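You operate a simulated robot arm through the tools that you are given. There is no shell and no other tool. Be economical: measure what you need, move in short steps, check, and stop when the job is done.

You are at the controls of a simulated two-armed robot. One attempt, no reset.

## Task
Take the teal towel from the basin side of the work table and lay it out flat on the door side of the work table.
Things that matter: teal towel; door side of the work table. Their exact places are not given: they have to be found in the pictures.

Only the result counts: the job must be done as asked and must still hold three seconds after the hand-in. Knocking over, shifting, dropping, spilling or breaking anything else fails it. Flat cloth is picked up by pressing the open fingertips on it (5 to 10 N) and closing them slowly along it; thin cloth reads only 2 to 8 mm in the jaws.

## Robot
Two 7-joint arms with two-finger parallel grippers on one trunk, on a base that drives. Base frame: it is fixed to the floor where the robot stands at the start and does not move with it; the origin is under the middle of the robot, x ahead of it, y to its left, z up. Readings come in m, rad, newtons and seconds.
The left shoulder is at the start at [0.07, 0.163, 1.02], the right one opposite. Places, roughly: door side of the work table [1, 0.3, 0.8]. Payload 3.43 kg a hand.
The TCP of each hand is the grasp point between the finger pads, 0.034 m short of the fingertips. In the tool frame z runs along the fingers and y along their closing line. Largest opening 0.128 m; finger width 0.024, thickness 0.012; the body of the gripper, 0.048 by 0.13 m, starts 0.096 m behind the TCP.
Orientation is that of the tool frame in the base frame, as [roll, pitch, yaw] about the fixed x, y, z axes, in that order (R = Rz(yaw) Ry(pitch) Rx(roll)). With the fingers straight down and closing along the base's y, the tool's x points along the base's -x, its y along +y and its z along -z.

## Interface
- The arms move only by the tool play_rows. It takes "left_rows", "right_rows" or both (then of equal length, played together; a hand with none holds still); each is a list that holds one entry, the list of rows, each a list of 7 numbers: the shift along the tool's x, y, z in m, then the turn, a rotation vector about the tool's x, y, z in rad, then the finger opening in m, from 0 to 0.128. In form: [[[tx, ty, tz, rx, ry, rz, grip], ...]]. A call has 1 to 10 rows; each row shifts and turns the commanded pose from where the row before left it, along the tool's axes as they then stand. Rows are played at 5 a second. More than 0.05 m and 0.15 rad between two rows, or a gripper value outside its range, and nothing of the call is played. Where a pose cannot be reached the arm comes as near as it can. A force on the tool above 40 N (or 10 N above the force at the start of the call, whichever is more), or a blocked arm, ends the call early, and 0.2 s more pass. The fingers move at their own pace (about 0.153 m/s each) and stop on an object; they squeeze with about 28 N. The grip force told is the motor's: it shows also when the fingers shut on nothing. Time passes only in rows, and 0.2 s behind the last, so rows that do not move let the fingers close. It gives the time, the measured TCP pose, the force on the tool (base axes), the opening and the grip force at its end, in the units of the frame above (readings bear some noise).
- Cameras (640 x 400 px; columns grow to the right, rows downward): "scene" is now at [0.1363, -0, 1.2436]; the picture's right is [-0.03, -1.00, 0.00], its down [-0.61, 0.02, -0.79] and it looks along [0.79, -0.02, -0.61] (base axes); focal length 217 px, centre (320, 200). "left" rides on the left gripper at [0.076, 0.011, -0.16] in its tool frame; the picture's right is [-0.15, 0.99, 0.00], its down [-0.88, -0.13, -0.46] and it looks along [-0.45, -0.07, 0.89] (tool axes); focal length 234 px, centre (320, 200). "right" rides on the right gripper at [0.076, -0.011, -0.16] in its tool frame; the picture's right is [0.15, 0.99, 0.00], its down [-0.88, 0.13, -0.46] and it looks along [-0.45, 0.07, 0.89] (tool axes); focal length 234 px, centre (320, 200).
- capture(camera): a new picture of that camera. The clock stands still meanwhile.
- raise_lower(by): slides the trunk up (or, below 0, down) by that many m; the arms and the scene camera ride with it, the base frame stays. It gives what a move gives, with no picture.
- roll_base(legs): drives the robot by 1 to 6 legs, each [ahead, left, turn to the left] in m, m and rad, along the robot's own axes; the way and the turn of a leg run together, so that a leg with both is an arc; at most 1.5 m and 3.142 rad a leg. The arms and the cameras ride along, it lands a little off, and it stops where it bumps. It gives what a move gives.
- pan_tilt(pan, tilt): turns the head with the scene camera to pan (to the left, within 1.501 rad either way) and tilt (down, from -0.506 to 1.204), counted from straight ahead of the robot. It gives what a move gives.
- measure_at(camera, pixels): for up to 12 pixels [column, row] of the newest picture of that camera ("zoom" is the newest enlarged one), the place [x, y, z] in the base frame of the surface seen there, good to about 0.002 m. The clock stands still meanwhile.
- enlarge(camera, box): a new picture of the part [left, top, right, bottom] of that camera's present view, enlarged. The clock stands still meanwhile.
- job_done(): hands the job in; it is judged then, once.

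Keep the steps short. Do not move on a guess: measure, check each grasp and each placing, and mend mistakes. In all there are 80 turns and 78 pictures (those below and enlarged ones count). Leave the grippers open and the arms clear of the work at the hand-in unless told otherwise, and finish with a single line.

The tools are called after "Emit:" by a JSON object that holds its "name" and its "arguments". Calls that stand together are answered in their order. play_rows: Moves the arms, as the interface text tells. Its arguments: {"type":"object","properties":{"left_rows":{"type":"array","items":{"type":"array","items":{"type":"array","items":{"type":"number"}}}},"right_rows":{"type":"array","items":{"type":"array","items":{"type":"array","items":{"type":"number"}}}}},"required":[]} The other tools are called the same way: raise_lower (by) slides the trunk up or down; roll_base (legs) drives the base; pan_tilt (pan, tilt) turns the head that bears the scene camera; capture (camera) takes a picture; measure_at (camera, pixels) gives the place of the surface under pixels of a picture; enlarge (camera, box) takes an enlarged picture of a part of a camera's view; job_done () hands the job in.

At the start:

```text
clock: 0.0
left_tool_pos: [0.579, 0.1655, 1.0243]
left_orientation: [3.141, 0.001, -3.14]
left_force: [0.3, -0.5, -0.4]
left_gripper_width: 0.1281
left_grip_force: 0.0
right_tool_pos: [0.4574, -0.2486, 1.1149]
right_orientation: [3.141, 0.001, -3.141]
right_force: [0.5, -0.6, -0.3]
right_gripper_width: 0.1282
right_grip_force: 0.2
trunk travel left (down, up): [-0.5, 0.44]
robot x, y, heading: [0.0011, -0.0014, 0.002]
head pan, tilt: [-0.03, 0.658]
```

scene: 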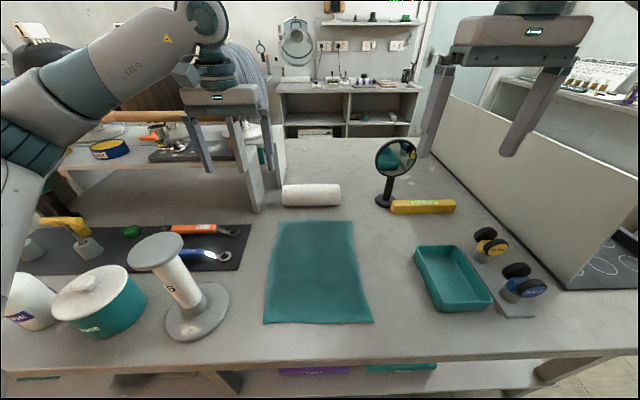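
right: 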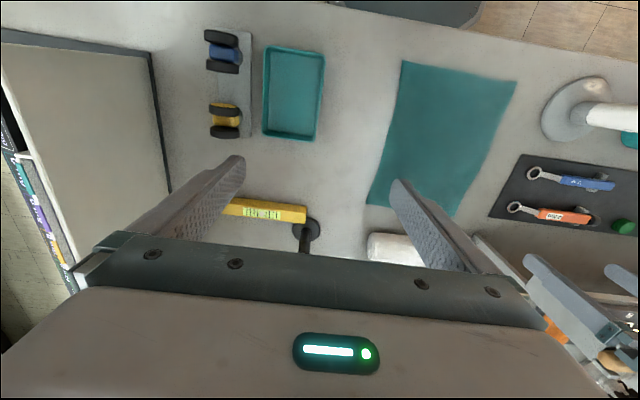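
left: 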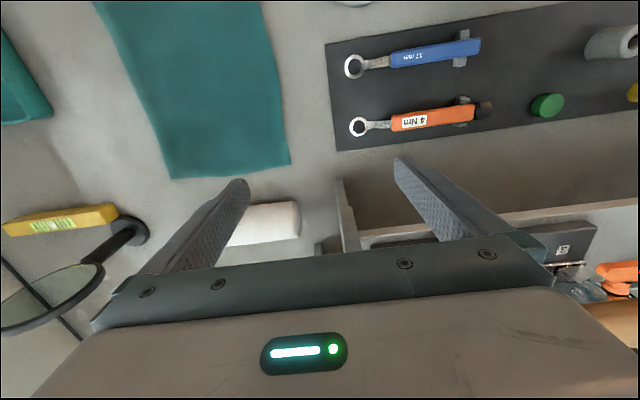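

I see the towel in the scene picture at about (318,272). First I measure its corners and the surroundings, including the area behind the divider at the upper left, near [1, 0.3].

Emit:
{"name": "measure_at", "arguments": {"camera": "scene", "pixels": [[279, 222], [353, 222], [265, 322], [372, 322], [318, 272], [310, 195], [255, 180], [215, 200], [120, 190], [110, 150], [330, 160], [240, 130]]}}

Emit:
{"name": "enlarge", "arguments": {"camera": "scene", "box": [0, 80, 320, 280]}}

```text
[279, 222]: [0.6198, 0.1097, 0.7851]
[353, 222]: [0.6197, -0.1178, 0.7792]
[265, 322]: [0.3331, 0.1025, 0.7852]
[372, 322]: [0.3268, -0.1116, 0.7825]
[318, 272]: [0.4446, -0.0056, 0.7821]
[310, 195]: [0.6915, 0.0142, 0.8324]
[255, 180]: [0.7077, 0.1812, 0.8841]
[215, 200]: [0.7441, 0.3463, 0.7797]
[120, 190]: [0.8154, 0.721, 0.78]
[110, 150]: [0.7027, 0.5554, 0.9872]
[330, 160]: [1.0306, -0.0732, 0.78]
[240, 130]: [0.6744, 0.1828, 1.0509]
```

```text
2.00 times, centred on (160, 180) of scene
```

zoom: 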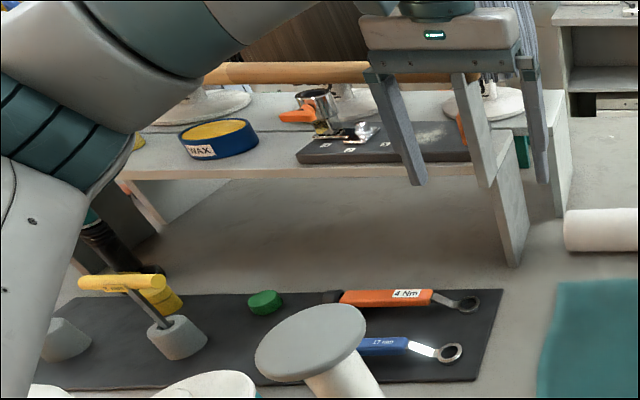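

The table measures z≈0.78 and the towel spans x 0.33–0.62, y ±0.11. A shelf riser may cover the place near [1, 0.3]. Next I look around to find the door and the basin.

Emit:
{"name": "pan_tilt", "arguments": {"pan": 0.5, "tilt": 0.4}}

Emit:
{"name": "capture", "arguments": {"camera": "scene"}}

Emit:
{"name": "pan_tilt", "arguments": {"pan": -0.5, "tilt": 0.3}}

Emit:
{"name": "capture", "arguments": {"camera": "scene"}}

Emit:
{"name": "pan_tilt", "arguments": {"pan": 0.0, "tilt": 0.3}}

Emit:
{"name": "capture", "arguments": {"camera": "scene"}}

```text
clock: 0.9
left_tool_pos: [0.5784, 0.165, 1.0235]
left_orientation: [-3.141, 0.0, -3.138]
left_force: [0.5, -0.3, 0.7]
left_gripper_width: 0.1282
left_grip_force: 0.0
right_tool_pos: [0.4583, -0.2483, 1.1144]
right_orientation: [-3.142, 0.001, -3.141]
right_force: [-1.1, 0.3, 0.2]
right_gripper_width: 0.128
right_grip_force: 0.0
trunk travel left (down, up): [-0.5, 0.44]
robot x, y, heading: [-0.0027, 0.0014, -0.004]
head pan, tilt: [0.499, 0.4]
```

```text
73 pictures are left
```

scene: 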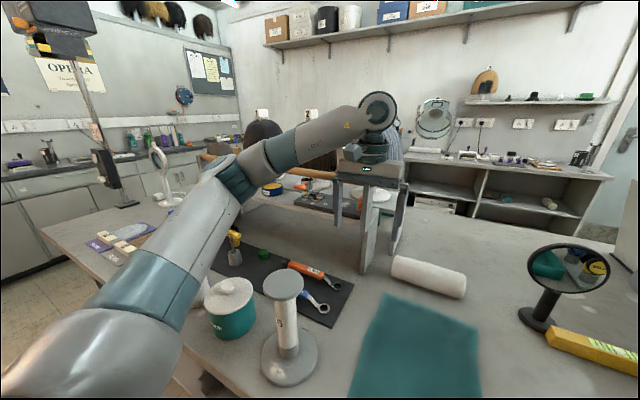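

```text
clock: 2.2
left_tool_pos: [0.5777, 0.1669, 1.023]
left_orientation: [3.141, 0.001, -3.14]
left_force: [-0.4, -0.6, 0.0]
left_gripper_width: 0.1278
left_grip_force: 0.1
right_tool_pos: [0.4576, -0.2491, 1.1148]
right_orientation: [3.142, 0.0, 3.141]
right_force: [-0.4, -0.3, -0.1]
right_gripper_width: 0.1282
right_grip_force: 0.1
trunk travel left (down, up): [-0.5, 0.44]
robot x, y, heading: [0.0001, -0.0029, 0.001]
head pan, tilt: [-0.499, 0.3]
```

```text
72 pictures are left
```

scene: 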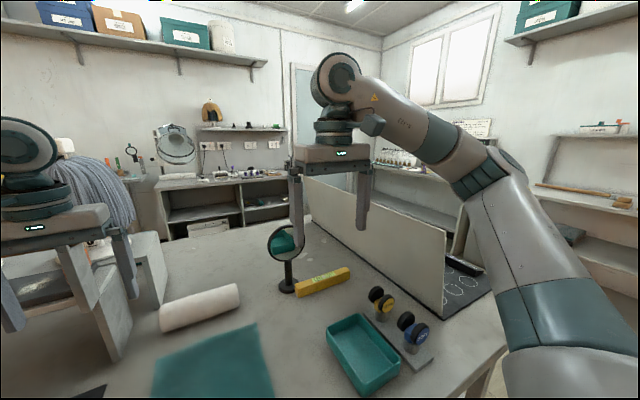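

```text
clock: 3.1
left_tool_pos: [0.578, 0.1664, 1.0245]
left_orientation: [-3.142, 0.001, -3.14]
left_force: [0.4, 0.0, 0.0]
left_gripper_width: 0.128
left_grip_force: 0.1
right_tool_pos: [0.4577, -0.2491, 1.1151]
right_orientation: [-3.141, -0.001, -3.14]
right_force: [0.4, 0.0, -0.3]
right_gripper_width: 0.1281
right_grip_force: 0.0
trunk travel left (down, up): [-0.5, 0.44]
robot x, y, heading: [0.002, -0.0003, 0.001]
head pan, tilt: [0.0, 0.3]
```

```text
71 pictures are left
```

scene: 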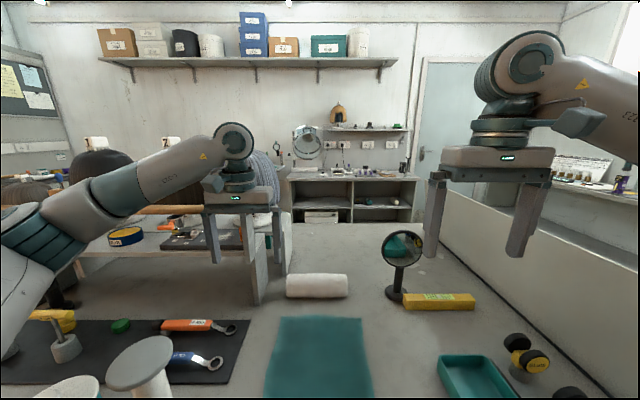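

The door is on the far wall at (445,120), so the door side is the far half of the table, partly hidden by the riser. I raise the trunk to look over it.

Emit:
{"name": "raise_lower", "arguments": {"by": 0.42}}

Emit:
{"name": "pan_tilt", "arguments": {"pan": 0.2, "tilt": 0.7}}

Emit:
{"name": "capture", "arguments": {"camera": "scene"}}

Emit:
{"name": "capture", "arguments": {"camera": "left"}}

```text
refused: 0.42 is not a number from -0.4 to 0.4
```

```text
clock: 4.0
left_tool_pos: [0.5792, 0.1659, 1.0229]
left_orientation: [3.141, 0.001, -3.14]
left_force: [-0.5, 0.8, -0.3]
left_gripper_width: 0.1283
left_grip_force: 0.1
right_tool_pos: [0.4581, -0.2482, 1.1148]
right_orientation: [3.14, 0.0, 3.141]
right_force: [0.3, -0.8, -0.3]
right_gripper_width: 0.1282
right_grip_force: 0.1
trunk travel left (down, up): [-0.5, 0.44]
robot x, y, heading: [-0.001, -0.0034, 0.001]
head pan, tilt: [0.201, 0.7]
```

```text
70 pictures are left
```

scene: 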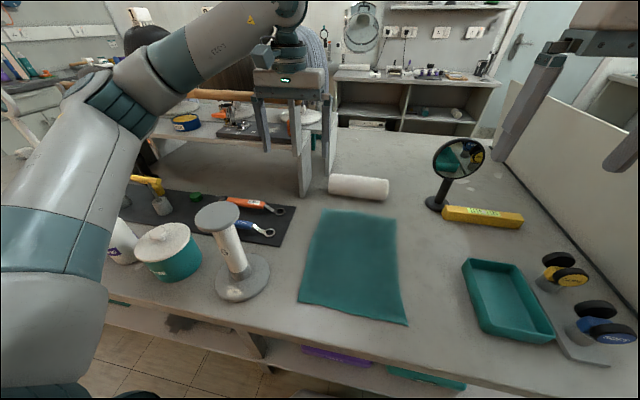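

```text
69 pictures are left
```

left: 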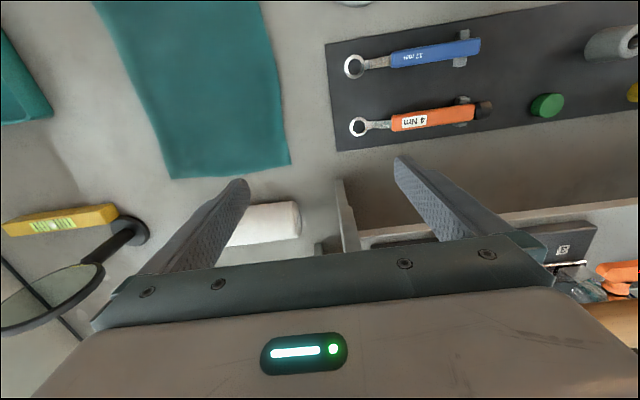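

The lift is limited to 0.4 per call, so I raise by 0.38 and look again.

Emit:
{"name": "raise_lower", "arguments": {"by": 0.38}}

Emit:
{"name": "pan_tilt", "arguments": {"pan": 0.1, "tilt": 0.75}}

Emit:
{"name": "capture", "arguments": {"camera": "scene"}}

Emit:
{"name": "capture", "arguments": {"camera": "left"}}

```text
clock: 7.7
left_tool_pos: [0.5781, 0.166, 1.4038]
left_orientation: [-3.141, -0.001, -3.141]
left_force: [0.3, 0.5, 0.5]
left_gripper_width: 0.1279
left_grip_force: 0.0
right_tool_pos: [0.4584, -0.2496, 1.4946]
right_orientation: [3.141, 0.0, 3.141]
right_force: [0.8, 0.4, 0.4]
right_gripper_width: 0.1278
right_grip_force: 0.0
trunk travel left (down, up): [-0.88, 0.06]
robot x, y, heading: [-0.0019, 0.0002, 0.001]
head pan, tilt: [0.201, 0.7]
```

```text
clock: 8.4
left_tool_pos: [0.5798, 0.1654, 1.4036]
left_orientation: [-3.141, -0.001, -3.14]
left_force: [-1.0, 0.3, 0.0]
left_gripper_width: 0.128
left_grip_force: 0.1
right_tool_pos: [0.4576, -0.2489, 1.495]
right_orientation: [-3.141, 0.001, -3.141]
right_force: [0.2, 0.1, -0.4]
right_gripper_width: 0.1278
right_grip_force: 0.1
trunk travel left (down, up): [-0.88, 0.06]
robot x, y, heading: [0.0019, 0.0025, -0.002]
head pan, tilt: [0.099, 0.75]
```

```text
68 pictures are left
```

scene: 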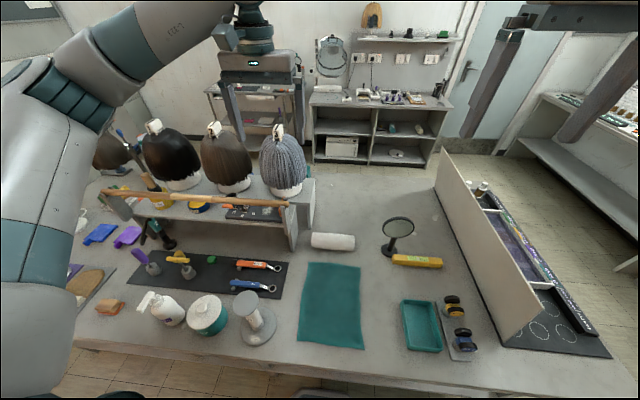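

```text
67 pictures are left
```

left: 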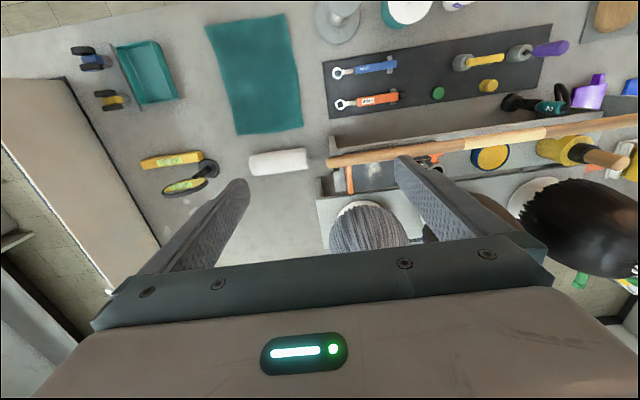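

Now I can see free table beyond the white roll, around (375,210). I measure the table's far edge, the shelf and the surrounding objects.

Emit:
{"name": "measure_at", "arguments": {"camera": "scene", "pixels": [[325, 178], [380, 178], [430, 178], [375, 210], [312, 182], [304, 240], [313, 242], [354, 242], [392, 262], [395, 225], [440, 245], [465, 250]]}}

Emit:
{"name": "enlarge", "arguments": {"camera": "scene", "box": [240, 120, 480, 270]}}

Emit:
{"name": "measure_at", "arguments": {"camera": "left", "pixels": [[240, 260], [285, 260], [200, 190], [322, 190], [318, 230], [327, 200], [335, 160], [258, 175], [300, 155], [205, 180], [110, 180], [160, 210]]}}

```text
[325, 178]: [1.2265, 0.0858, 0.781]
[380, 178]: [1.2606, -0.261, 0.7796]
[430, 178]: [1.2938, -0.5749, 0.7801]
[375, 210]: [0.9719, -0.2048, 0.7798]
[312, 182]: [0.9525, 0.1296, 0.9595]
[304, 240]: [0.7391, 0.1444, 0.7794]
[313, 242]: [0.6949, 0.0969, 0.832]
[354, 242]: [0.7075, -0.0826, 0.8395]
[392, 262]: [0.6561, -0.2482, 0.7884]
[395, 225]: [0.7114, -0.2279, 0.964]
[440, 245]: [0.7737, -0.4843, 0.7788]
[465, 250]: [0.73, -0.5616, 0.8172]
```

```text
2.67 times, centred on (360, 195) of scene
```

zoom: 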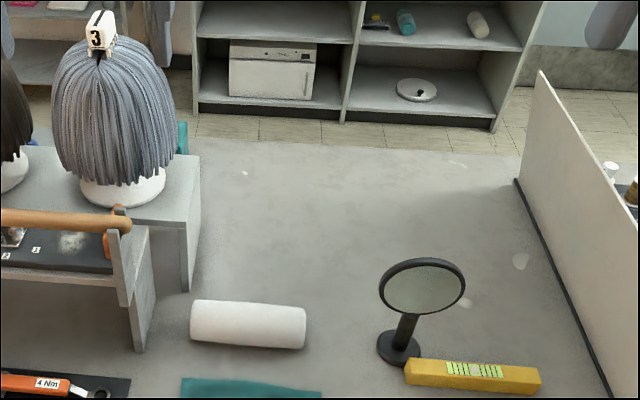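

```text
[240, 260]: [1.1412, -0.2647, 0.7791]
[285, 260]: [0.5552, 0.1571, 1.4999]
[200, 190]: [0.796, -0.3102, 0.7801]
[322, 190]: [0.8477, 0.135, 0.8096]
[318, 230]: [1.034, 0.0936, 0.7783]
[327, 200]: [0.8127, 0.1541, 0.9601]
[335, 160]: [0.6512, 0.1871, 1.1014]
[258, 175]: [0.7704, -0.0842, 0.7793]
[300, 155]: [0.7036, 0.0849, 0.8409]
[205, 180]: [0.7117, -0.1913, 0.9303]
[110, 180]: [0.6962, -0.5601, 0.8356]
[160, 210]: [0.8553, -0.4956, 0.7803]
```

The free far area is x 0.8–1.25, y −0.4 to 0.12, out of reach from here for a taut lay, so I need to go round to the far side. I survey the floor to the right and left for a drive path.

Emit:
{"name": "pan_tilt", "arguments": {"pan": -0.9, "tilt": 0.75}}

Emit:
{"name": "capture", "arguments": {"camera": "scene"}}

Emit:
{"name": "measure_at", "arguments": {"camera": "scene", "pixels": [[100, 200], [200, 200], [300, 150], [300, 250], [400, 200], [500, 200], [400, 300], [500, 300], [250, 330], [300, 100], [150, 330], [600, 250]]}}

Emit:
{"name": "pan_tilt", "arguments": {"pan": 0.9, "tilt": 0.75}}

Emit:
{"name": "capture", "arguments": {"camera": "scene"}}

```text
clock: 9.6
left_tool_pos: [0.5787, 0.1656, 1.4039]
left_orientation: [3.14, 0.002, -3.141]
left_force: [-0.3, 0.6, -0.2]
left_gripper_width: 0.1279
left_grip_force: 0.1
right_tool_pos: [0.4581, -0.2479, 1.4946]
right_orientation: [-3.14, 0.0, 3.141]
right_force: [0.3, -0.3, -0.8]
right_gripper_width: 0.1281
right_grip_force: 0.0
trunk travel left (down, up): [-0.88, 0.06]
robot x, y, heading: [-0.0032, -0.002, -0.001]
head pan, tilt: [-0.901, 0.75]
```

```text
65 pictures are left
```

scene: 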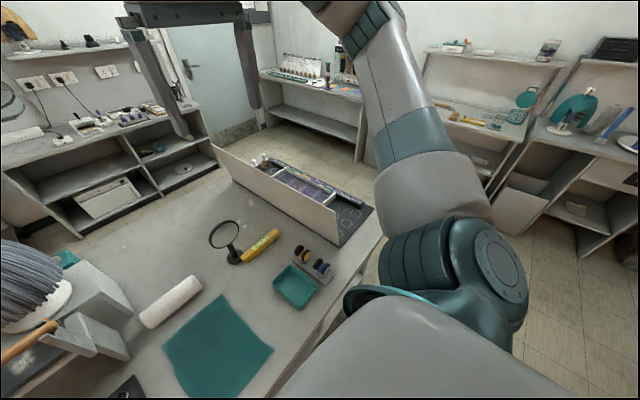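

```text
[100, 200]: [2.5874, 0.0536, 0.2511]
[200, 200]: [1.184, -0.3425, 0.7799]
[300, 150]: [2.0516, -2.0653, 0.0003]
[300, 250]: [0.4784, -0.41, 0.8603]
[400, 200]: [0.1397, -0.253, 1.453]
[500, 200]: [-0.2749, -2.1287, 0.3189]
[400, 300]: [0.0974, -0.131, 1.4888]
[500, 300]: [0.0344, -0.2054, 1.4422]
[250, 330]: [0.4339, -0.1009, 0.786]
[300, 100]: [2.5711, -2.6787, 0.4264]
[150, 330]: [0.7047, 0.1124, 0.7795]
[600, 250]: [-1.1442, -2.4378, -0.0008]
```

```text
clock: 11.4
left_tool_pos: [0.578, 0.1672, 1.4041]
left_orientation: [3.141, -0.002, -3.14]
left_force: [0.6, -0.8, 0.4]
left_gripper_width: 0.1281
left_grip_force: 0.1
right_tool_pos: [0.4576, -0.2497, 1.495]
right_orientation: [-3.141, -0.001, 3.141]
right_force: [-0.4, -0.7, -0.1]
right_gripper_width: 0.128
right_grip_force: 0.1
trunk travel left (down, up): [-0.88, 0.06]
robot x, y, heading: [0.0023, -0.0003, 0.001]
head pan, tilt: [0.901, 0.75]
```

```text
64 pictures are left
```

scene: 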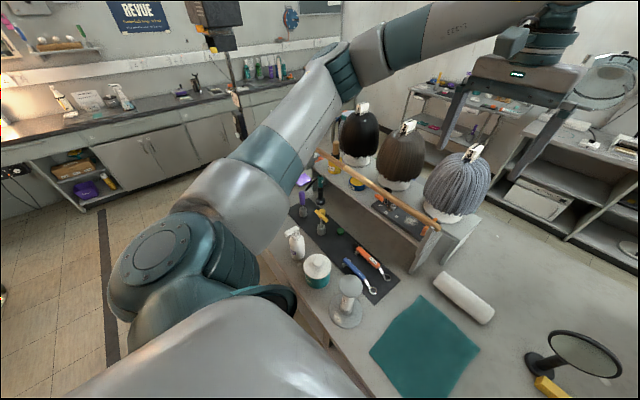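

The aisles on the right (table end to y≈−2.1) and behind (x 1.3–2.5) look drivable. Plan: pinch the towel's far corners with both hands, lift, carry round the right end and lay it from the far side. I lower the trunk and turn both hands 90° so their fingers close along x.

Emit:
{"name": "raise_lower", "arguments": {"by": -0.38}}

Emit:
{"name": "pan_tilt", "arguments": {"pan": 0.0, "tilt": 0.75}}

Emit:
{"name": "play_rows", "arguments": {"left_rows": [[[0, 0, 0, 0, 0, 0.145, 0.128], [0, 0, 0, 0, 0, 0.145, 0.128], [0, 0, 0, 0, 0, 0.145, 0.128], [0, 0, 0, 0, 0, 0.145, 0.128], [0, 0, 0, 0, 0, 0.145, 0.128], [0, 0, 0, 0, 0, 0.145, 0.128], [0, 0, 0, 0, 0, 0.145, 0.128], [0, 0, 0, 0, 0, 0.145, 0.128], [0, 0, 0, 0, 0, 0.145, 0.128], [0, 0, 0, 0, 0, 0.145, 0.128]]], "right_rows": [[[0, 0, 0, 0, 0, -0.145, 0.128], [0, 0, 0, 0, 0, -0.145, 0.128], [0, 0, 0, 0, 0, -0.145, 0.128], [0, 0, 0, 0, 0, -0.145, 0.128], [0, 0, 0, 0, 0, -0.145, 0.128], [0, 0, 0, 0, 0, -0.145, 0.128], [0, 0, 0, 0, 0, -0.145, 0.128], [0, 0, 0, 0, 0, -0.145, 0.128], [0, 0, 0, 0, 0, -0.145, 0.128], [0, 0, 0, 0, 0, -0.145, 0.128]]]}}

Emit:
{"name": "capture", "arguments": {"camera": "scene"}}

Emit:
{"name": "capture", "arguments": {"camera": "left"}}

```text
clock: 15.1
left_tool_pos: [0.5777, 0.1661, 1.0245]
left_orientation: [-3.142, 0.0, -3.139]
left_force: [0.8, -0.9, -0.6]
left_gripper_width: 0.1278
left_grip_force: 0.0
right_tool_pos: [0.4566, -0.2483, 1.115]
right_orientation: [-3.141, -0.001, 3.14]
right_force: [0.1, 0.0, 0.6]
right_gripper_width: 0.128
right_grip_force: 0.1
trunk travel left (down, up): [-0.5, 0.44]
robot x, y, heading: [-0.0024, 0.0, -0.001]
head pan, tilt: [0.901, 0.75]
```

```text
clock: 16.3
left_tool_pos: [0.5775, 0.1662, 1.0232]
left_orientation: [-3.141, 0.001, -3.139]
left_force: [-0.6, -0.2, -0.3]
left_gripper_width: 0.1282
left_grip_force: 0.0
right_tool_pos: [0.4582, -0.2489, 1.1144]
right_orientation: [3.141, 0.0, -3.141]
right_force: [0.4, 0.4, -0.4]
right_gripper_width: 0.1278
right_grip_force: 0.1
trunk travel left (down, up): [-0.5, 0.44]
robot x, y, heading: [0.0027, 0.0006, 0.003]
head pan, tilt: [0.0, 0.75]
```

```text
clock: 18.1
left_tool_pos: [0.5737, 0.1752, 1.0238]
left_orientation: [3.13, -0.003, 2.067]
left_force: [4.9, 20.1, -9.4]
left_gripper_width: 0.1283
left_grip_force: 0.1
left hand out of reach, approached as far as the arm can: row 8
right_tool_pos: [0.4577, -0.2449, 1.1154]
right_orientation: [-3.14, 0.002, -2.028]
right_force: [-0.3, -0.2, 0.6]
right_gripper_width: 0.128
right_grip_force: 0.1
right hand out of reach, approached as far as the arm can: row 8
trunk travel left (down, up): [-0.5, 0.44]
robot x, y, heading: [-0.0012, -0.0004, 0.003]
head pan, tilt: [0.0, 0.75]
stopped in row 8 (left hand): the force on the tool passed its limit (the readings are from after the stop); the commanded pose is now the measured one
```

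```text
63 pictures are left
```

scene: 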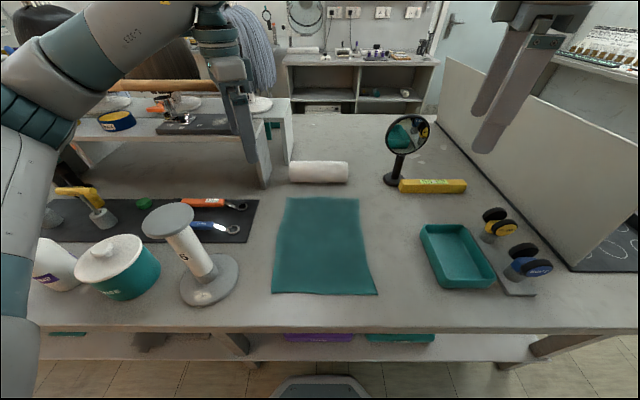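

```text
62 pictures are left
```

left: 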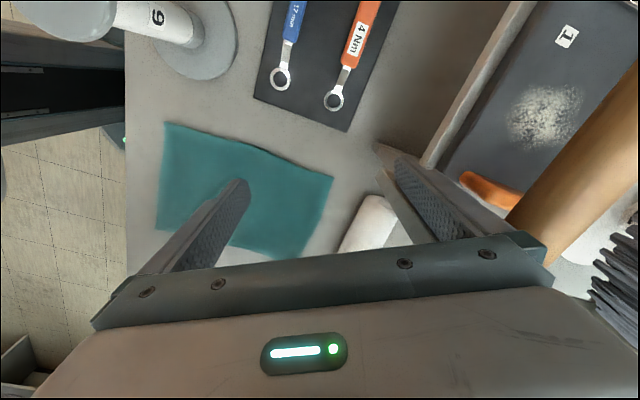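

The left wrist stopped at about 62° and met 20 N: its forward finger touched the pole end of the riser near (0.65,0.19,1.05). I back the left hand away diagonally, then check whether the pole shifted.

Emit:
{"name": "play_rows", "arguments": {"left_rows": [[[-0.01, -0.034, 0, 0, 0, 0, 0.128], [-0.01, -0.034, 0, 0, 0, 0, 0.128]]]}}

Emit:
{"name": "enlarge", "arguments": {"camera": "scene", "box": [60, 60, 380, 260]}}

```text
clock: 18.4
left_tool_pos: [0.5689, 0.1731, 1.024]
left_orientation: [3.124, -0.005, 2.099]
left_force: [11.5, 24.3, -8.2]
left_gripper_width: 0.128
left_grip_force: 0.2
right_tool_pos: [0.4583, -0.2441, 1.1153]
right_orientation: [-3.139, 0.005, -2.028]
right_force: [0.4, -1.3, 0.0]
right_gripper_width: 0.1278
right_grip_force: 0.1
trunk travel left (down, up): [-0.5, 0.44]
robot x, y, heading: [0.0006, 0.0011, 0.009]
head pan, tilt: [0.0, 0.75]
stopped in row 1 (left hand): the force on the tool passed its limit (the readings are from after the stop); the commanded pose is now the measured one
```

```text
2.00 times, centred on (220, 160) of scene
```

zoom: 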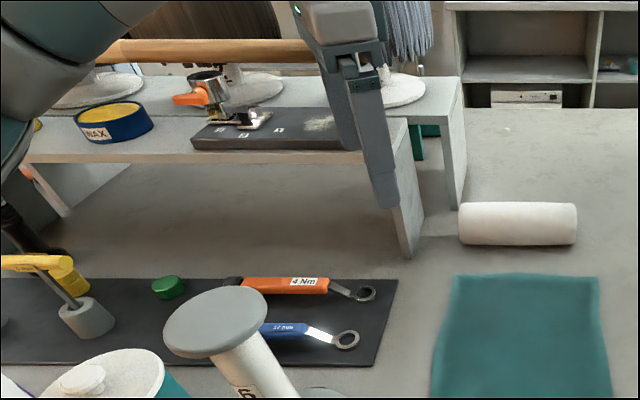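

Backing off raised the resistance to (11,24) N, so the contact is on the inner side. I look closer before moving again.

Emit:
{"name": "capture", "arguments": {"camera": "left"}}

Emit:
{"name": "capture", "arguments": {"camera": "right"}}

Emit:
{"name": "enlarge", "arguments": {"camera": "scene", "box": [150, 0, 310, 200]}}

Emit:
{"name": "measure_at", "arguments": {"camera": "left", "pixels": [[480, 225], [500, 200], [520, 215], [600, 90], [560, 170], [430, 160], [400, 170], [450, 150]]}}

```text
60 pictures are left
```

left: 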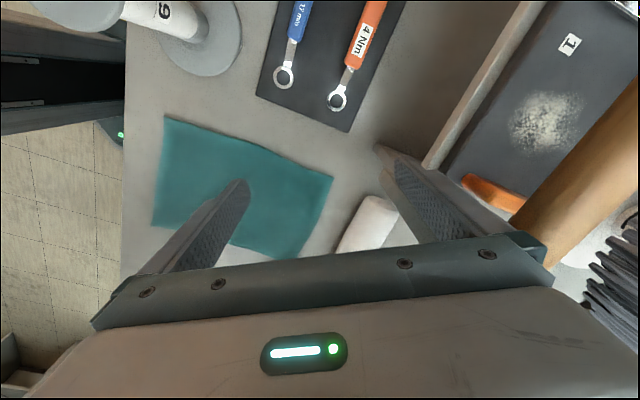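

```text
59 pictures are left
```

right: 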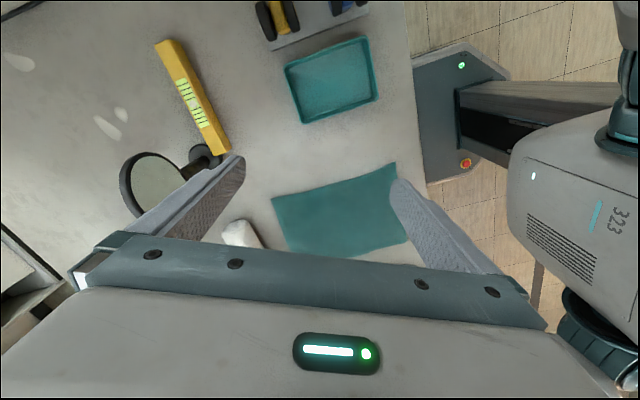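

```text
2.00 times, centred on (230, 100) of scene
```

zoom: 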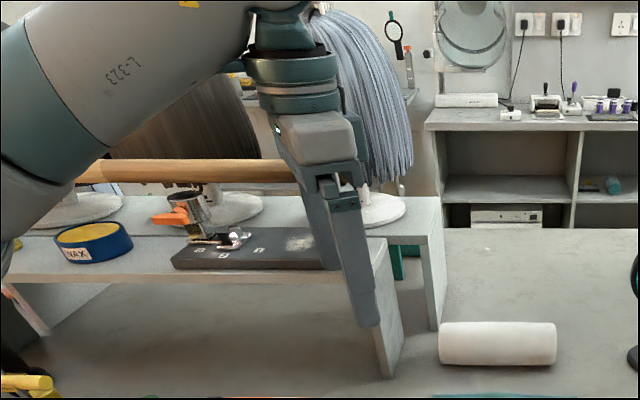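

```text
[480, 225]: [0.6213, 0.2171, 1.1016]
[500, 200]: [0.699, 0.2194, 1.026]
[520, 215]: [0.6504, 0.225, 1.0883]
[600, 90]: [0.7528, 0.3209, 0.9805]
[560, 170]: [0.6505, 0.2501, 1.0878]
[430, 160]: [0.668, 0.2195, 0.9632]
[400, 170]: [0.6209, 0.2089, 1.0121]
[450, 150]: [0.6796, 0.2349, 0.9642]
```

The forward finger sits right at the pole at (0.65,0.22,1.09). The safest way out is to undo the last turn, so I turn the left hand back.

Emit:
{"name": "play_rows", "arguments": {"left_rows": [[[0, 0, 0, 0, 0, -0.07, 0.128], [0, 0, 0, 0, 0, -0.14, 0.128]]]}}

```text
clock: 19.0
left_tool_pos: [0.5688, 0.1677, 1.0253]
left_orientation: [3.122, 0.006, 2.299]
left_force: [-1.4, 0.5, -0.5]
left_gripper_width: 0.1278
left_grip_force: 0.0
right_tool_pos: [0.4577, -0.2447, 1.1158]
right_orientation: [-3.141, 0.001, -2.029]
right_force: [0.3, -0.7, -0.6]
right_gripper_width: 0.1281
right_grip_force: 0.1
trunk travel left (down, up): [-0.5, 0.44]
robot x, y, heading: [0.0009, 0.0, 0.002]
head pan, tilt: [0.0, 0.75]
```

The left hand is free at zero force. I draw it back towards me by 0.11 m and check the pole.

Emit:
{"name": "play_rows", "arguments": {"left_rows": [[[0.0245, -0.0275, 0, 0, 0, 0, 0.128], [0.0245, -0.0275, 0, 0, 0, 0, 0.128], [0.0245, -0.0275, 0, 0, 0, 0, 0.128]]]}}

Emit:
{"name": "enlarge", "arguments": {"camera": "scene", "box": [60, 40, 380, 240]}}

Emit:
{"name": "capture", "arguments": {"camera": "left"}}

```text
clock: 19.8
left_tool_pos: [0.4547, 0.1674, 1.0217]
left_orientation: [3.124, 0.004, 2.298]
left_force: [-0.5, -0.4, 1.3]
left_gripper_width: 0.1281
left_grip_force: 0.1
right_tool_pos: [0.4579, -0.2462, 1.1153]
right_orientation: [-3.14, 0.004, -2.029]
right_force: [-0.9, 0.1, 0.0]
right_gripper_width: 0.1282
right_grip_force: 0.1
trunk travel left (down, up): [-0.5, 0.44]
robot x, y, heading: [-0.0011, -0.0013, 0.004]
head pan, tilt: [0.0, 0.75]
```

```text
2.00 times, centred on (220, 140) of scene
```

zoom: 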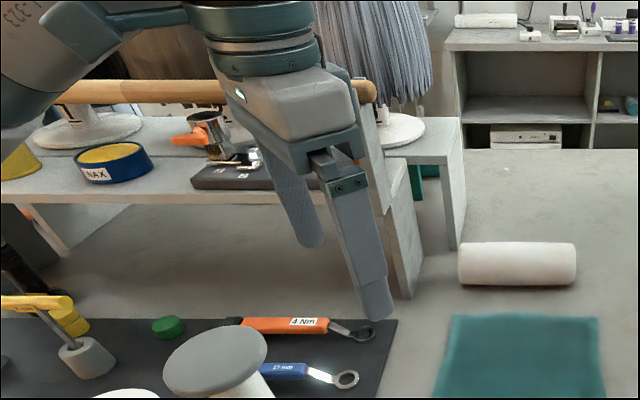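

```text
56 pictures are left
```

left: 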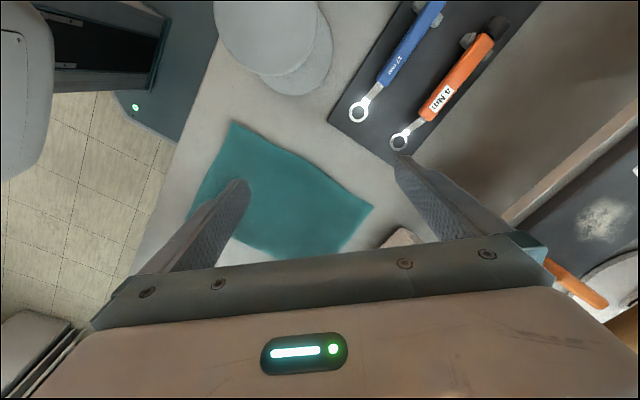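

The pole end at (370,90 in the zoom) is where it was, and nothing has shifted. The towel's near corners are freer of obstacles, so I'll back the robot about 0.2 m and use those. First I check the floor behind on both sides.

Emit:
{"name": "pan_tilt", "arguments": {"pan": 1.5, "tilt": 0.4}}

Emit:
{"name": "capture", "arguments": {"camera": "scene"}}

Emit:
{"name": "pan_tilt", "arguments": {"pan": -1.5, "tilt": 0.4}}

Emit:
{"name": "capture", "arguments": {"camera": "scene"}}

```text
clock: 21.4
left_tool_pos: [0.4564, 0.1682, 1.0213]
left_orientation: [3.121, 0.003, 2.296]
left_force: [-0.2, 1.1, 0.1]
left_gripper_width: 0.128
left_grip_force: 0.0
right_tool_pos: [0.457, -0.2447, 1.1154]
right_orientation: [-3.14, 0.001, -2.028]
right_force: [-0.5, -0.7, 0.1]
right_gripper_width: 0.1278
right_grip_force: 0.0
trunk travel left (down, up): [-0.5, 0.44]
robot x, y, heading: [0.0021, 0.0001, 0.004]
head pan, tilt: [1.499, 0.4]
```

```text
55 pictures are left
```

scene: 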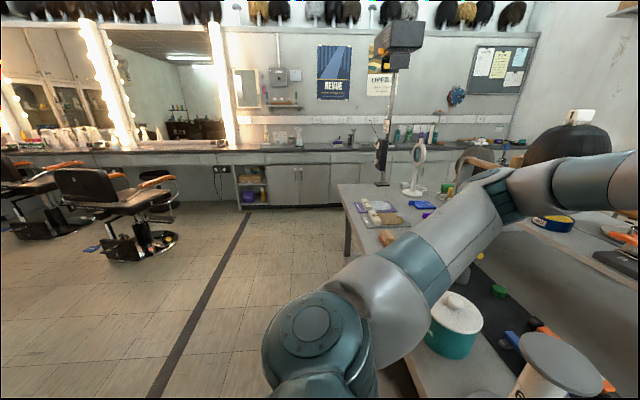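

```text
clock: 24.0
left_tool_pos: [0.4564, 0.1672, 1.0219]
left_orientation: [3.123, 0.004, 2.297]
left_force: [-0.5, 0.0, -0.2]
left_gripper_width: 0.1281
left_grip_force: 0.0
right_tool_pos: [0.4567, -0.2452, 1.1152]
right_orientation: [-3.139, 0.001, -2.026]
right_force: [0.2, 0.1, 0.2]
right_gripper_width: 0.1278
right_grip_force: 0.0
trunk travel left (down, up): [-0.5, 0.44]
robot x, y, heading: [0.0019, 0.0041, 0.008]
head pan, tilt: [-1.499, 0.4]
```

```text
54 pictures are left
```

scene: 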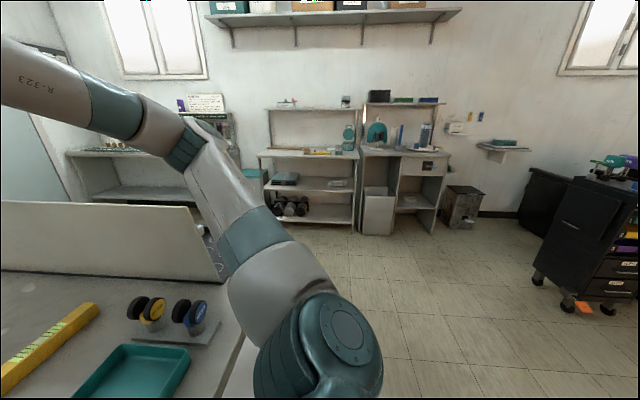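

Floor behind is open. I raise the trunk 0.12 for clearance over the stand, back up 0.22 m and look ahead.

Emit:
{"name": "raise_lower", "arguments": {"by": 0.12}}

Emit:
{"name": "roll_base", "arguments": {"legs": [[-0.22, 0, 0]]}}

Emit:
{"name": "pan_tilt", "arguments": {"pan": 0.0, "tilt": 0.75}}

Emit:
{"name": "capture", "arguments": {"camera": "scene"}}

```text
clock: 25.5
left_tool_pos: [0.457, 0.1672, 1.1404]
left_orientation: [3.122, 0.004, 2.297]
left_force: [-0.6, 0.2, 0.1]
left_gripper_width: 0.128
left_grip_force: 0.1
right_tool_pos: [0.4577, -0.2461, 1.236]
right_orientation: [-3.141, 0.002, -2.028]
right_force: [0.5, -0.6, -0.3]
right_gripper_width: 0.128
right_grip_force: 0.0
trunk travel left (down, up): [-0.62, 0.32]
robot x, y, heading: [0.0021, -0.0013, 0.009]
head pan, tilt: [-1.499, 0.4]
```

```text
clock: 27.2
left_tool_pos: [0.2355, 0.1659, 1.1408]
left_orientation: [3.122, 0.003, 2.297]
left_force: [0.3, -0.3, 0.3]
left_gripper_width: 0.1282
left_grip_force: 0.0
right_tool_pos: [0.2357, -0.2474, 1.2362]
right_orientation: [3.141, 0.002, -2.029]
right_force: [-0.2, -0.1, 0.0]
right_gripper_width: 0.1281
right_grip_force: 0.1
trunk travel left (down, up): [-0.62, 0.32]
robot x, y, heading: [-0.2219, 0.0035, 0.007]
head pan, tilt: [-1.499, 0.4]
```

```text
clock: 28.8
left_tool_pos: [0.2355, 0.1651, 1.1412]
left_orientation: [3.122, 0.004, 2.296]
left_force: [1.0, -0.2, -0.5]
left_gripper_width: 0.128
left_grip_force: 0.0
right_tool_pos: [0.2354, -0.2462, 1.2354]
right_orientation: [-3.141, 0.0, -2.031]
right_force: [0.2, -0.3, -0.2]
right_gripper_width: 0.1279
right_grip_force: 0.0
trunk travel left (down, up): [-0.62, 0.32]
robot x, y, heading: [-0.2228, 0.0046, 0.005]
head pan, tilt: [0.0, 0.75]
```

```text
53 pictures are left
```

scene: 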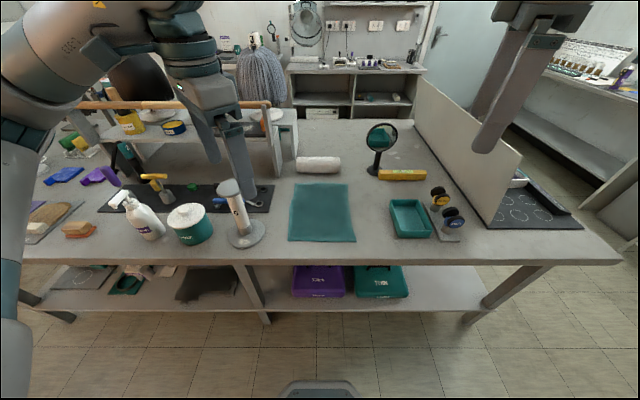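

I measure the towel's near corners, the stand, the tray and the table edge.

Emit:
{"name": "measure_at", "arguments": {"camera": "scene", "pixels": [[290, 239], [353, 240], [294, 185], [346, 185], [295, 235], [347, 236], [320, 215], [263, 235], [232, 182], [320, 255], [394, 228], [320, 248]]}}

```text
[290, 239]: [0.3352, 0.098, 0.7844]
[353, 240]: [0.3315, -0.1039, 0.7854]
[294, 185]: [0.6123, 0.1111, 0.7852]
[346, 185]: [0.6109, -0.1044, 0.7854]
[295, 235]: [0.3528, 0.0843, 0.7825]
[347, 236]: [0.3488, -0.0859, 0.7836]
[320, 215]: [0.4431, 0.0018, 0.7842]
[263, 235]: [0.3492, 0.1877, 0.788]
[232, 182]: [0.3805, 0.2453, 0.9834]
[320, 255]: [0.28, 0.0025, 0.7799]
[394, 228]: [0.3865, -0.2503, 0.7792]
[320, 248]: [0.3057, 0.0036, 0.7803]
```

Near corners are at (0.335, 0.098) and (0.332, −0.104), cloth top z≈0.784. I move both hands over the pinch points at about (0.37, ±0.07) while high, then lower the trunk.

Emit:
{"name": "play_rows", "arguments": {"left_rows": [[[-0.0321, 0.0076, 0, 0.019, 0, 0, 0.05], [-0.0321, 0.0076, 0, 0, 0, 0, 0.05], [-0.0321, 0.0076, 0, 0, 0, 0, 0.05], [-0.0321, 0.0076, 0, 0, 0, 0, 0.05], [-0.0321, 0.0076, 0, 0, 0, 0, 0.05]]], "right_rows": [[[-0.0431, -0.0076, 0, 0, 0, 0, 0.05], [-0.0431, -0.0076, 0, 0, 0, 0, 0.05], [-0.0431, -0.0076, 0, 0, 0, 0, 0.05], [-0.0431, -0.0076, 0, 0, 0, 0, 0.05], [-0.0431, -0.0076, 0, 0, 0, 0, 0.05]]]}}

Emit:
{"name": "raise_lower", "arguments": {"by": -0.12}}

Emit:
{"name": "capture", "arguments": {"camera": "scene"}}

Emit:
{"name": "capture", "arguments": {"camera": "left"}}

```text
clock: 30.0
left_tool_pos: [0.3721, 0.0721, 1.1423]
left_orientation: [-3.139, 0.005, 2.296]
left_force: [0.3, -0.1, 0.3]
left_gripper_width: 0.0498
left_grip_force: 0.1
right_tool_pos: [0.3561, -0.067, 1.2305]
right_orientation: [-3.139, 0.003, -2.034]
right_force: [0.4, 0.7, -1.0]
right_gripper_width: 0.05
right_grip_force: 0.1
right hand out of reach, approached as far as the arm can: row 5
trunk travel left (down, up): [-0.62, 0.32]
robot x, y, heading: [-0.2259, 0.0007, 0.001]
head pan, tilt: [0.0, 0.75]
```

```text
clock: 31.5
left_tool_pos: [0.3706, 0.071, 1.0231]
left_orientation: [3.14, 0.002, 2.295]
left_force: [-0.5, 0.1, 0.0]
left_gripper_width: 0.0499
left_grip_force: 0.0
right_tool_pos: [0.3555, -0.0671, 1.111]
right_orientation: [-3.14, 0.004, -2.031]
right_force: [0.3, -0.4, 0.2]
right_gripper_width: 0.0499
right_grip_force: 0.0
trunk travel left (down, up): [-0.5, 0.44]
robot x, y, heading: [-0.2207, -0.0031, 0.005]
head pan, tilt: [0.0, 0.75]
```

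```text
52 pictures are left
```

scene: 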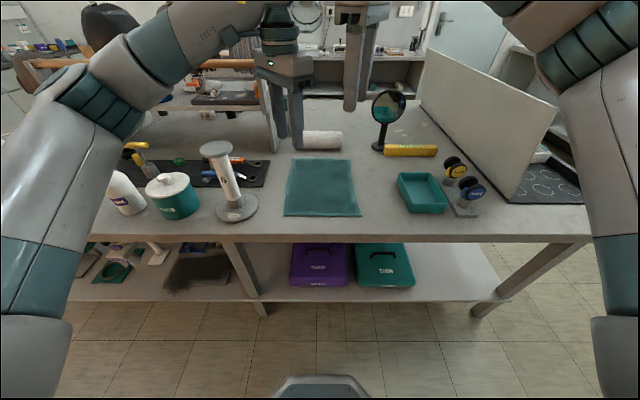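

```text
51 pictures are left
```

left: 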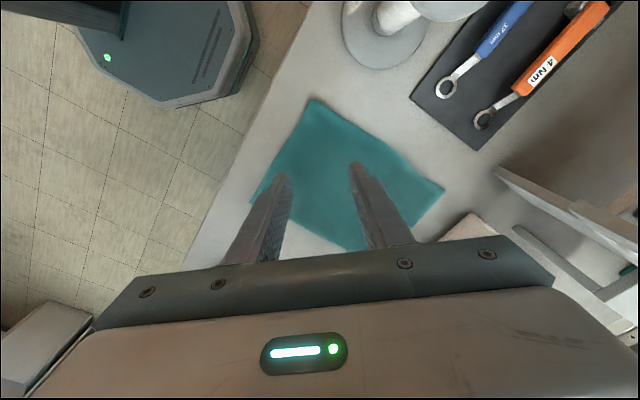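

The right hand is near its wrist limit, so I turn it to mirror the left and bring both down to about z 0.863.

Emit:
{"name": "play_rows", "arguments": {"left_rows": [[[0, 0, 0.02, 0, 0, 0, 0.05], [0, 0, 0.02, 0, 0, 0, 0.05], [0, 0, 0.02, 0, 0, 0, 0.05], [0, 0, 0.02, 0, 0, 0, 0.05], [0, 0, 0.02, 0, 0, 0, 0.05], [0, 0, 0.02, 0, 0, 0, 0.05], [0, 0, 0.02, 0, 0, 0, 0.05], [0, 0, 0.02, 0, 0, 0, 0.05]]], "right_rows": [[[0, 0, 0, 0, 0, 0.13, 0.05], [0, 0, 0, 0, 0, 0.13, 0.05], [-0.0047, -0.0099, 0.0413, 0, 0, 0, 0.05], [0, 0, 0.0413, 0, 0, 0, 0.05], [0, 0, 0.0413, 0, 0, 0, 0.05], [0, 0, 0.0413, 0, 0, 0, 0.05], [0, 0, 0.0413, 0, 0, 0, 0.05], [0, 0, 0.0413, 0, 0, 0, 0.05]]]}}

Emit:
{"name": "capture", "arguments": {"camera": "scene"}}

Emit:
{"name": "capture", "arguments": {"camera": "left"}}

Emit:
{"name": "capture", "arguments": {"camera": "right"}}

```text
clock: 33.3
left_tool_pos: [0.3694, 0.0692, 0.8615]
left_orientation: [-3.14, 0.004, 2.295]
left_force: [-0.4, -0.7, -1.0]
left_gripper_width: 0.0501
left_grip_force: 0.1
right_tool_pos: [0.3672, -0.0704, 0.8633]
right_orientation: [3.141, 0.006, -2.292]
right_force: [-0.3, 0.6, 0.1]
right_gripper_width: 0.0498
right_grip_force: 0.0
trunk travel left (down, up): [-0.5, 0.44]
robot x, y, heading: [-0.2207, 0.0001, 0.006]
head pan, tilt: [0.0, 0.75]
```

```text
50 pictures are left
```

scene: 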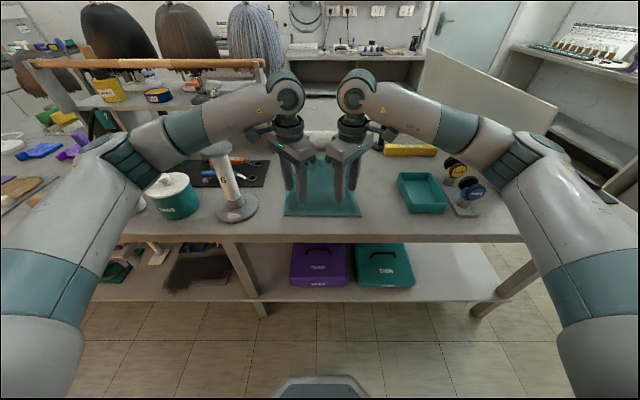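

```text
49 pictures are left
```

left: 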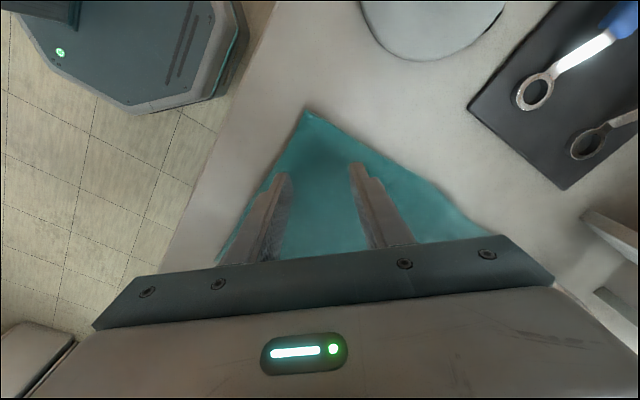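

```text
48 pictures are left
```

right: 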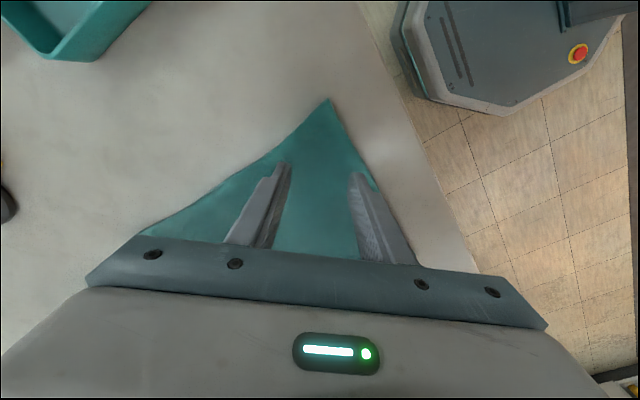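

Both open grippers sit over the cloth just inside the corners, and their wrists are clear of each other. I descend to just touching.

Emit:
{"name": "play_rows", "arguments": {"left_rows": [[[0, 0, 0.018, 0, 0, 0, 0.05], [0, 0, 0.018, 0, 0, 0, 0.05], [0, 0, 0.004, 0, 0, 0, 0.05], [0, 0, 0.002, 0, 0, 0, 0.05]]], "right_rows": [[[0, 0, 0.018, 0, 0, 0, 0.05], [0, 0, 0.018, 0, 0, 0, 0.05], [0, 0, 0.004, 0, 0, 0, 0.05], [0, 0, 0.002, 0, 0, 0, 0.05]]]}}

```text
clock: 34.3
left_tool_pos: [0.3682, 0.0691, 0.8279]
left_orientation: [3.132, 0.013, 2.297]
left_force: [-0.1, -0.4, 0.8]
left_gripper_width: 0.0501
left_grip_force: 0.1
right_tool_pos: [0.3627, -0.0719, 0.8255]
right_orientation: [-3.138, 0.008, -2.291]
right_force: [-0.9, -0.6, 0.5]
right_gripper_width: 0.0501
right_grip_force: 0.1
trunk travel left (down, up): [-0.5, 0.44]
robot x, y, heading: [-0.2222, -0.003, 0.006]
head pan, tilt: [0.0, 0.75]
```

No contact force yet, and the left reads z 0.828. I go down in small steps.

Emit:
{"name": "play_rows", "arguments": {"left_rows": [[[0, 0, 0.003, 0, 0, 0, 0.05], [0, 0, 0.003, 0, 0, 0, 0.05]]], "right_rows": [[[0, 0, 0.003, 0, 0, 0, 0.05], [0, 0, 0.003, 0, 0, 0, 0.05]]]}}

```text
clock: 34.9
left_tool_pos: [0.3704, 0.068, 0.8241]
left_orientation: [3.131, 0.014, 2.298]
left_force: [-0.5, -0.6, 0.8]
left_gripper_width: 0.0503
left_grip_force: 0.1
right_tool_pos: [0.3624, -0.072, 0.82]
right_orientation: [-3.14, 0.01, -2.294]
right_force: [0.5, 0.0, -0.5]
right_gripper_width: 0.0502
right_grip_force: 0.0
trunk travel left (down, up): [-0.5, 0.44]
robot x, y, heading: [-0.223, -0.0013, 0.008]
head pan, tilt: [0.0, 0.75]
```

Emit:
{"name": "play_rows", "arguments": {"left_rows": [[[0, 0, 0.004, 0, 0, 0, 0.05], [0, 0, 0.003, 0, 0, 0, 0.05]]], "right_rows": [[[0, 0, 0.002, 0, 0, 0, 0.05], [0, 0, 0.002, 0, 0, 0, 0.05]]]}}

```text
clock: 35.5
left_tool_pos: [0.3662, 0.0669, 0.8194]
left_orientation: [3.125, 0.017, 2.296]
left_force: [0.9, -0.1, 1.1]
left_gripper_width: 0.05
left_grip_force: 0.1
right_tool_pos: [0.3606, -0.0721, 0.8159]
right_orientation: [-3.136, 0.013, -2.291]
right_force: [2.8, 0.3, 8.5]
right_gripper_width: 0.0499
right_grip_force: 0.1
trunk travel left (down, up): [-0.5, 0.44]
robot x, y, heading: [-0.2235, -0.0005, 0.004]
head pan, tilt: [0.0, 0.75]
```

The right now presses with 8.5 N while the left is barely touching. I bring the left down a bit more.

Emit:
{"name": "play_rows", "arguments": {"left_rows": [[[0, 0, 0.003, 0, 0, 0, 0.05], [0, 0, 0.002, 0, 0, 0, 0.05]]]}}

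```text
clock: 36.1
left_tool_pos: [0.3665, 0.0674, 0.817]
left_orientation: [3.127, 0.023, 2.294]
left_force: [4.3, 2.3, 28.1]
left_gripper_width: 0.0487
left_grip_force: 0.1
right_tool_pos: [0.3593, -0.0717, 0.8168]
right_orientation: [-3.135, 0.011, -2.292]
right_force: [2.0, 0.1, 7.7]
right_gripper_width: 0.0498
right_grip_force: 0.0
trunk travel left (down, up): [-0.5, 0.44]
robot x, y, heading: [-0.2228, -0.0043, 0.007]
head pan, tilt: [0.0, 0.75]
```

The left is at 28 N, which is too much, so I ease it by about 1.5 mm.

Emit:
{"name": "play_rows", "arguments": {"left_rows": [[[0, 0, -0.0015, 0, 0, 0, 0.05], [0, 0, 0, 0, 0, 0, 0.05]]]}}

```text
clock: 36.7
left_tool_pos: [0.3653, 0.0677, 0.8171]
left_orientation: [3.129, 0.021, 2.295]
left_force: [6.4, -2.6, 29.0]
left_gripper_width: 0.0485
left_grip_force: 0.1
right_tool_pos: [0.3586, -0.0724, 0.818]
right_orientation: [-3.135, 0.013, -2.291]
right_force: [-0.3, -1.4, 9.6]
right_gripper_width: 0.05
right_grip_force: 0.1
trunk travel left (down, up): [-0.5, 0.44]
robot x, y, heading: [-0.2241, -0.0016, 0.002]
head pan, tilt: [0.0, 0.75]
```

Emit:
{"name": "play_rows", "arguments": {"left_rows": [[[0, 0, -0.002, 0, 0, 0, 0.05], [0, 0, -0.001, 0, 0, 0, 0.05]]]}}

```text
clock: 37.3
left_tool_pos: [0.365, 0.0681, 0.8174]
left_orientation: [3.13, 0.014, 2.295]
left_force: [2.7, -4.6, 25.0]
left_gripper_width: 0.0492
left_grip_force: 0.1
right_tool_pos: [0.3588, -0.071, 0.8166]
right_orientation: [-3.135, 0.012, -2.291]
right_force: [-2.9, -2.1, 12.7]
right_gripper_width: 0.0501
right_grip_force: 0.0
trunk travel left (down, up): [-0.5, 0.44]
robot x, y, heading: [-0.2217, -0.0015, 0.005]
head pan, tilt: [0.0, 0.75]
```

Emit:
{"name": "play_rows", "arguments": {"left_rows": [[[0, 0, -0.003, 0, 0, 0, 0.05], [0, 0, 0, 0, 0, 0, 0.05]]], "right_rows": [[[0, 0, -0.001, 0, 0, 0, 0.05], [0, 0, 0, 0, 0, 0, 0.05]]]}}

```text
clock: 37.9
left_tool_pos: [0.3658, 0.068, 0.8176]
left_orientation: [3.132, 0.013, 2.296]
left_force: [1.0, -4.5, 16.7]
left_gripper_width: 0.05
left_grip_force: 0.1
right_tool_pos: [0.3619, -0.0709, 0.8182]
right_orientation: [-3.137, 0.01, -2.292]
right_force: [-3.2, -1.5, 12.9]
right_gripper_width: 0.0501
right_grip_force: 0.2
trunk travel left (down, up): [-0.5, 0.44]
robot x, y, heading: [-0.2232, 0.0023, 0.004]
head pan, tilt: [0.0, 0.75]
```

Emit:
{"name": "play_rows", "arguments": {"left_rows": [[[0, 0, -0.002, 0, 0, 0, 0.05], [0, 0, 0, 0, 0, 0, 0.05]]], "right_rows": [[[0, 0, -0.0015, 0, 0, 0, 0.05], [0, 0, 0, 0, 0, 0, 0.05]]]}}

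```text
clock: 38.5
left_tool_pos: [0.3662, 0.0682, 0.8168]
left_orientation: [3.133, 0.009, 2.295]
left_force: [-0.6, -3.8, 11.6]
left_gripper_width: 0.0506
left_grip_force: 0.5
right_tool_pos: [0.3618, -0.0711, 0.8171]
right_orientation: [-3.136, 0.008, -2.292]
right_force: [-1.5, 1.1, 5.7]
right_gripper_width: 0.0501
right_grip_force: 0.1
trunk travel left (down, up): [-0.5, 0.44]
robot x, y, heading: [-0.2234, -0.0007, 0.004]
head pan, tilt: [0.0, 0.75]
```

Forces are now 11.6 and 5.7 N. I close slowly, easing the left slightly.

Emit:
{"name": "play_rows", "arguments": {"left_rows": [[[0, 0, -0.001, 0, 0, 0, 0.045], [0, 0, 0, 0, 0, 0, 0.04], [0, 0, 0, 0, 0, 0, 0.035], [0, 0, 0, 0, 0, 0, 0.03], [0, 0, 0, 0, 0, 0, 0.025], [0, 0, 0, 0, 0, 0, 0.02], [0, 0, 0, 0, 0, 0, 0.015], [0, 0, 0, 0, 0, 0, 0.01], [0, 0, 0, 0, 0, 0, 0.004], [0, 0, 0, 0, 0, 0, 0]]], "right_rows": [[[0, 0, 0, 0, 0, 0, 0.045], [0, 0, 0, 0, 0, 0, 0.04], [0, 0, 0, 0, 0, 0, 0.035], [0, 0, 0, 0, 0, 0, 0.03], [0, 0, 0, 0, 0, 0, 0.025], [0, 0, 0, 0, 0, 0, 0.02], [0, 0, 0, 0, 0, 0, 0.015], [0, 0, 0, 0, 0, 0, 0.01], [0, 0, 0, 0, 0, 0, 0.004], [0, 0, 0, 0, 0, 0, 0]]]}}

Emit:
{"name": "capture", "arguments": {"camera": "left"}}

Emit:
{"name": "capture", "arguments": {"camera": "right"}}

```text
clock: 40.7
left_tool_pos: [0.3656, 0.0686, 0.8169]
left_orientation: [3.137, 0.008, 2.294]
left_force: [-0.5, -7.6, 12.6]
left_gripper_width: 0.0049
left_grip_force: 28.0
right_tool_pos: [0.3617, -0.0701, 0.8169]
right_orientation: [-3.139, 0.009, -2.29]
right_force: [0.2, 7.8, 7.7]
right_gripper_width: 0.0059
right_grip_force: 28.1
trunk travel left (down, up): [-0.5, 0.44]
robot x, y, heading: [-0.2223, 0.0, 0.002]
head pan, tilt: [0.0, 0.75]
```

```text
47 pictures are left
```

left: 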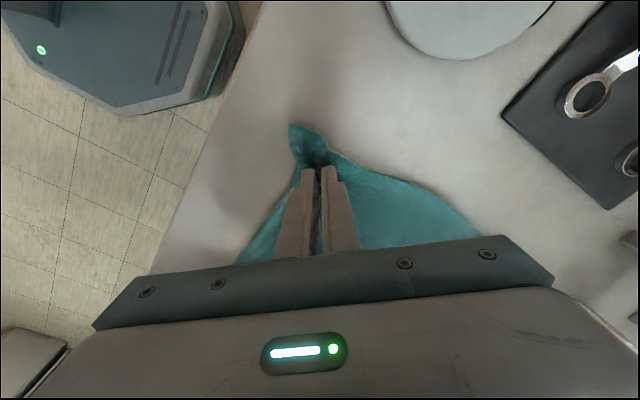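

```text
46 pictures are left
```

right: 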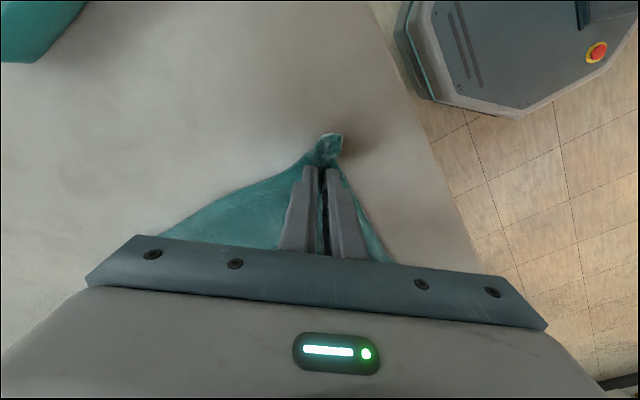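

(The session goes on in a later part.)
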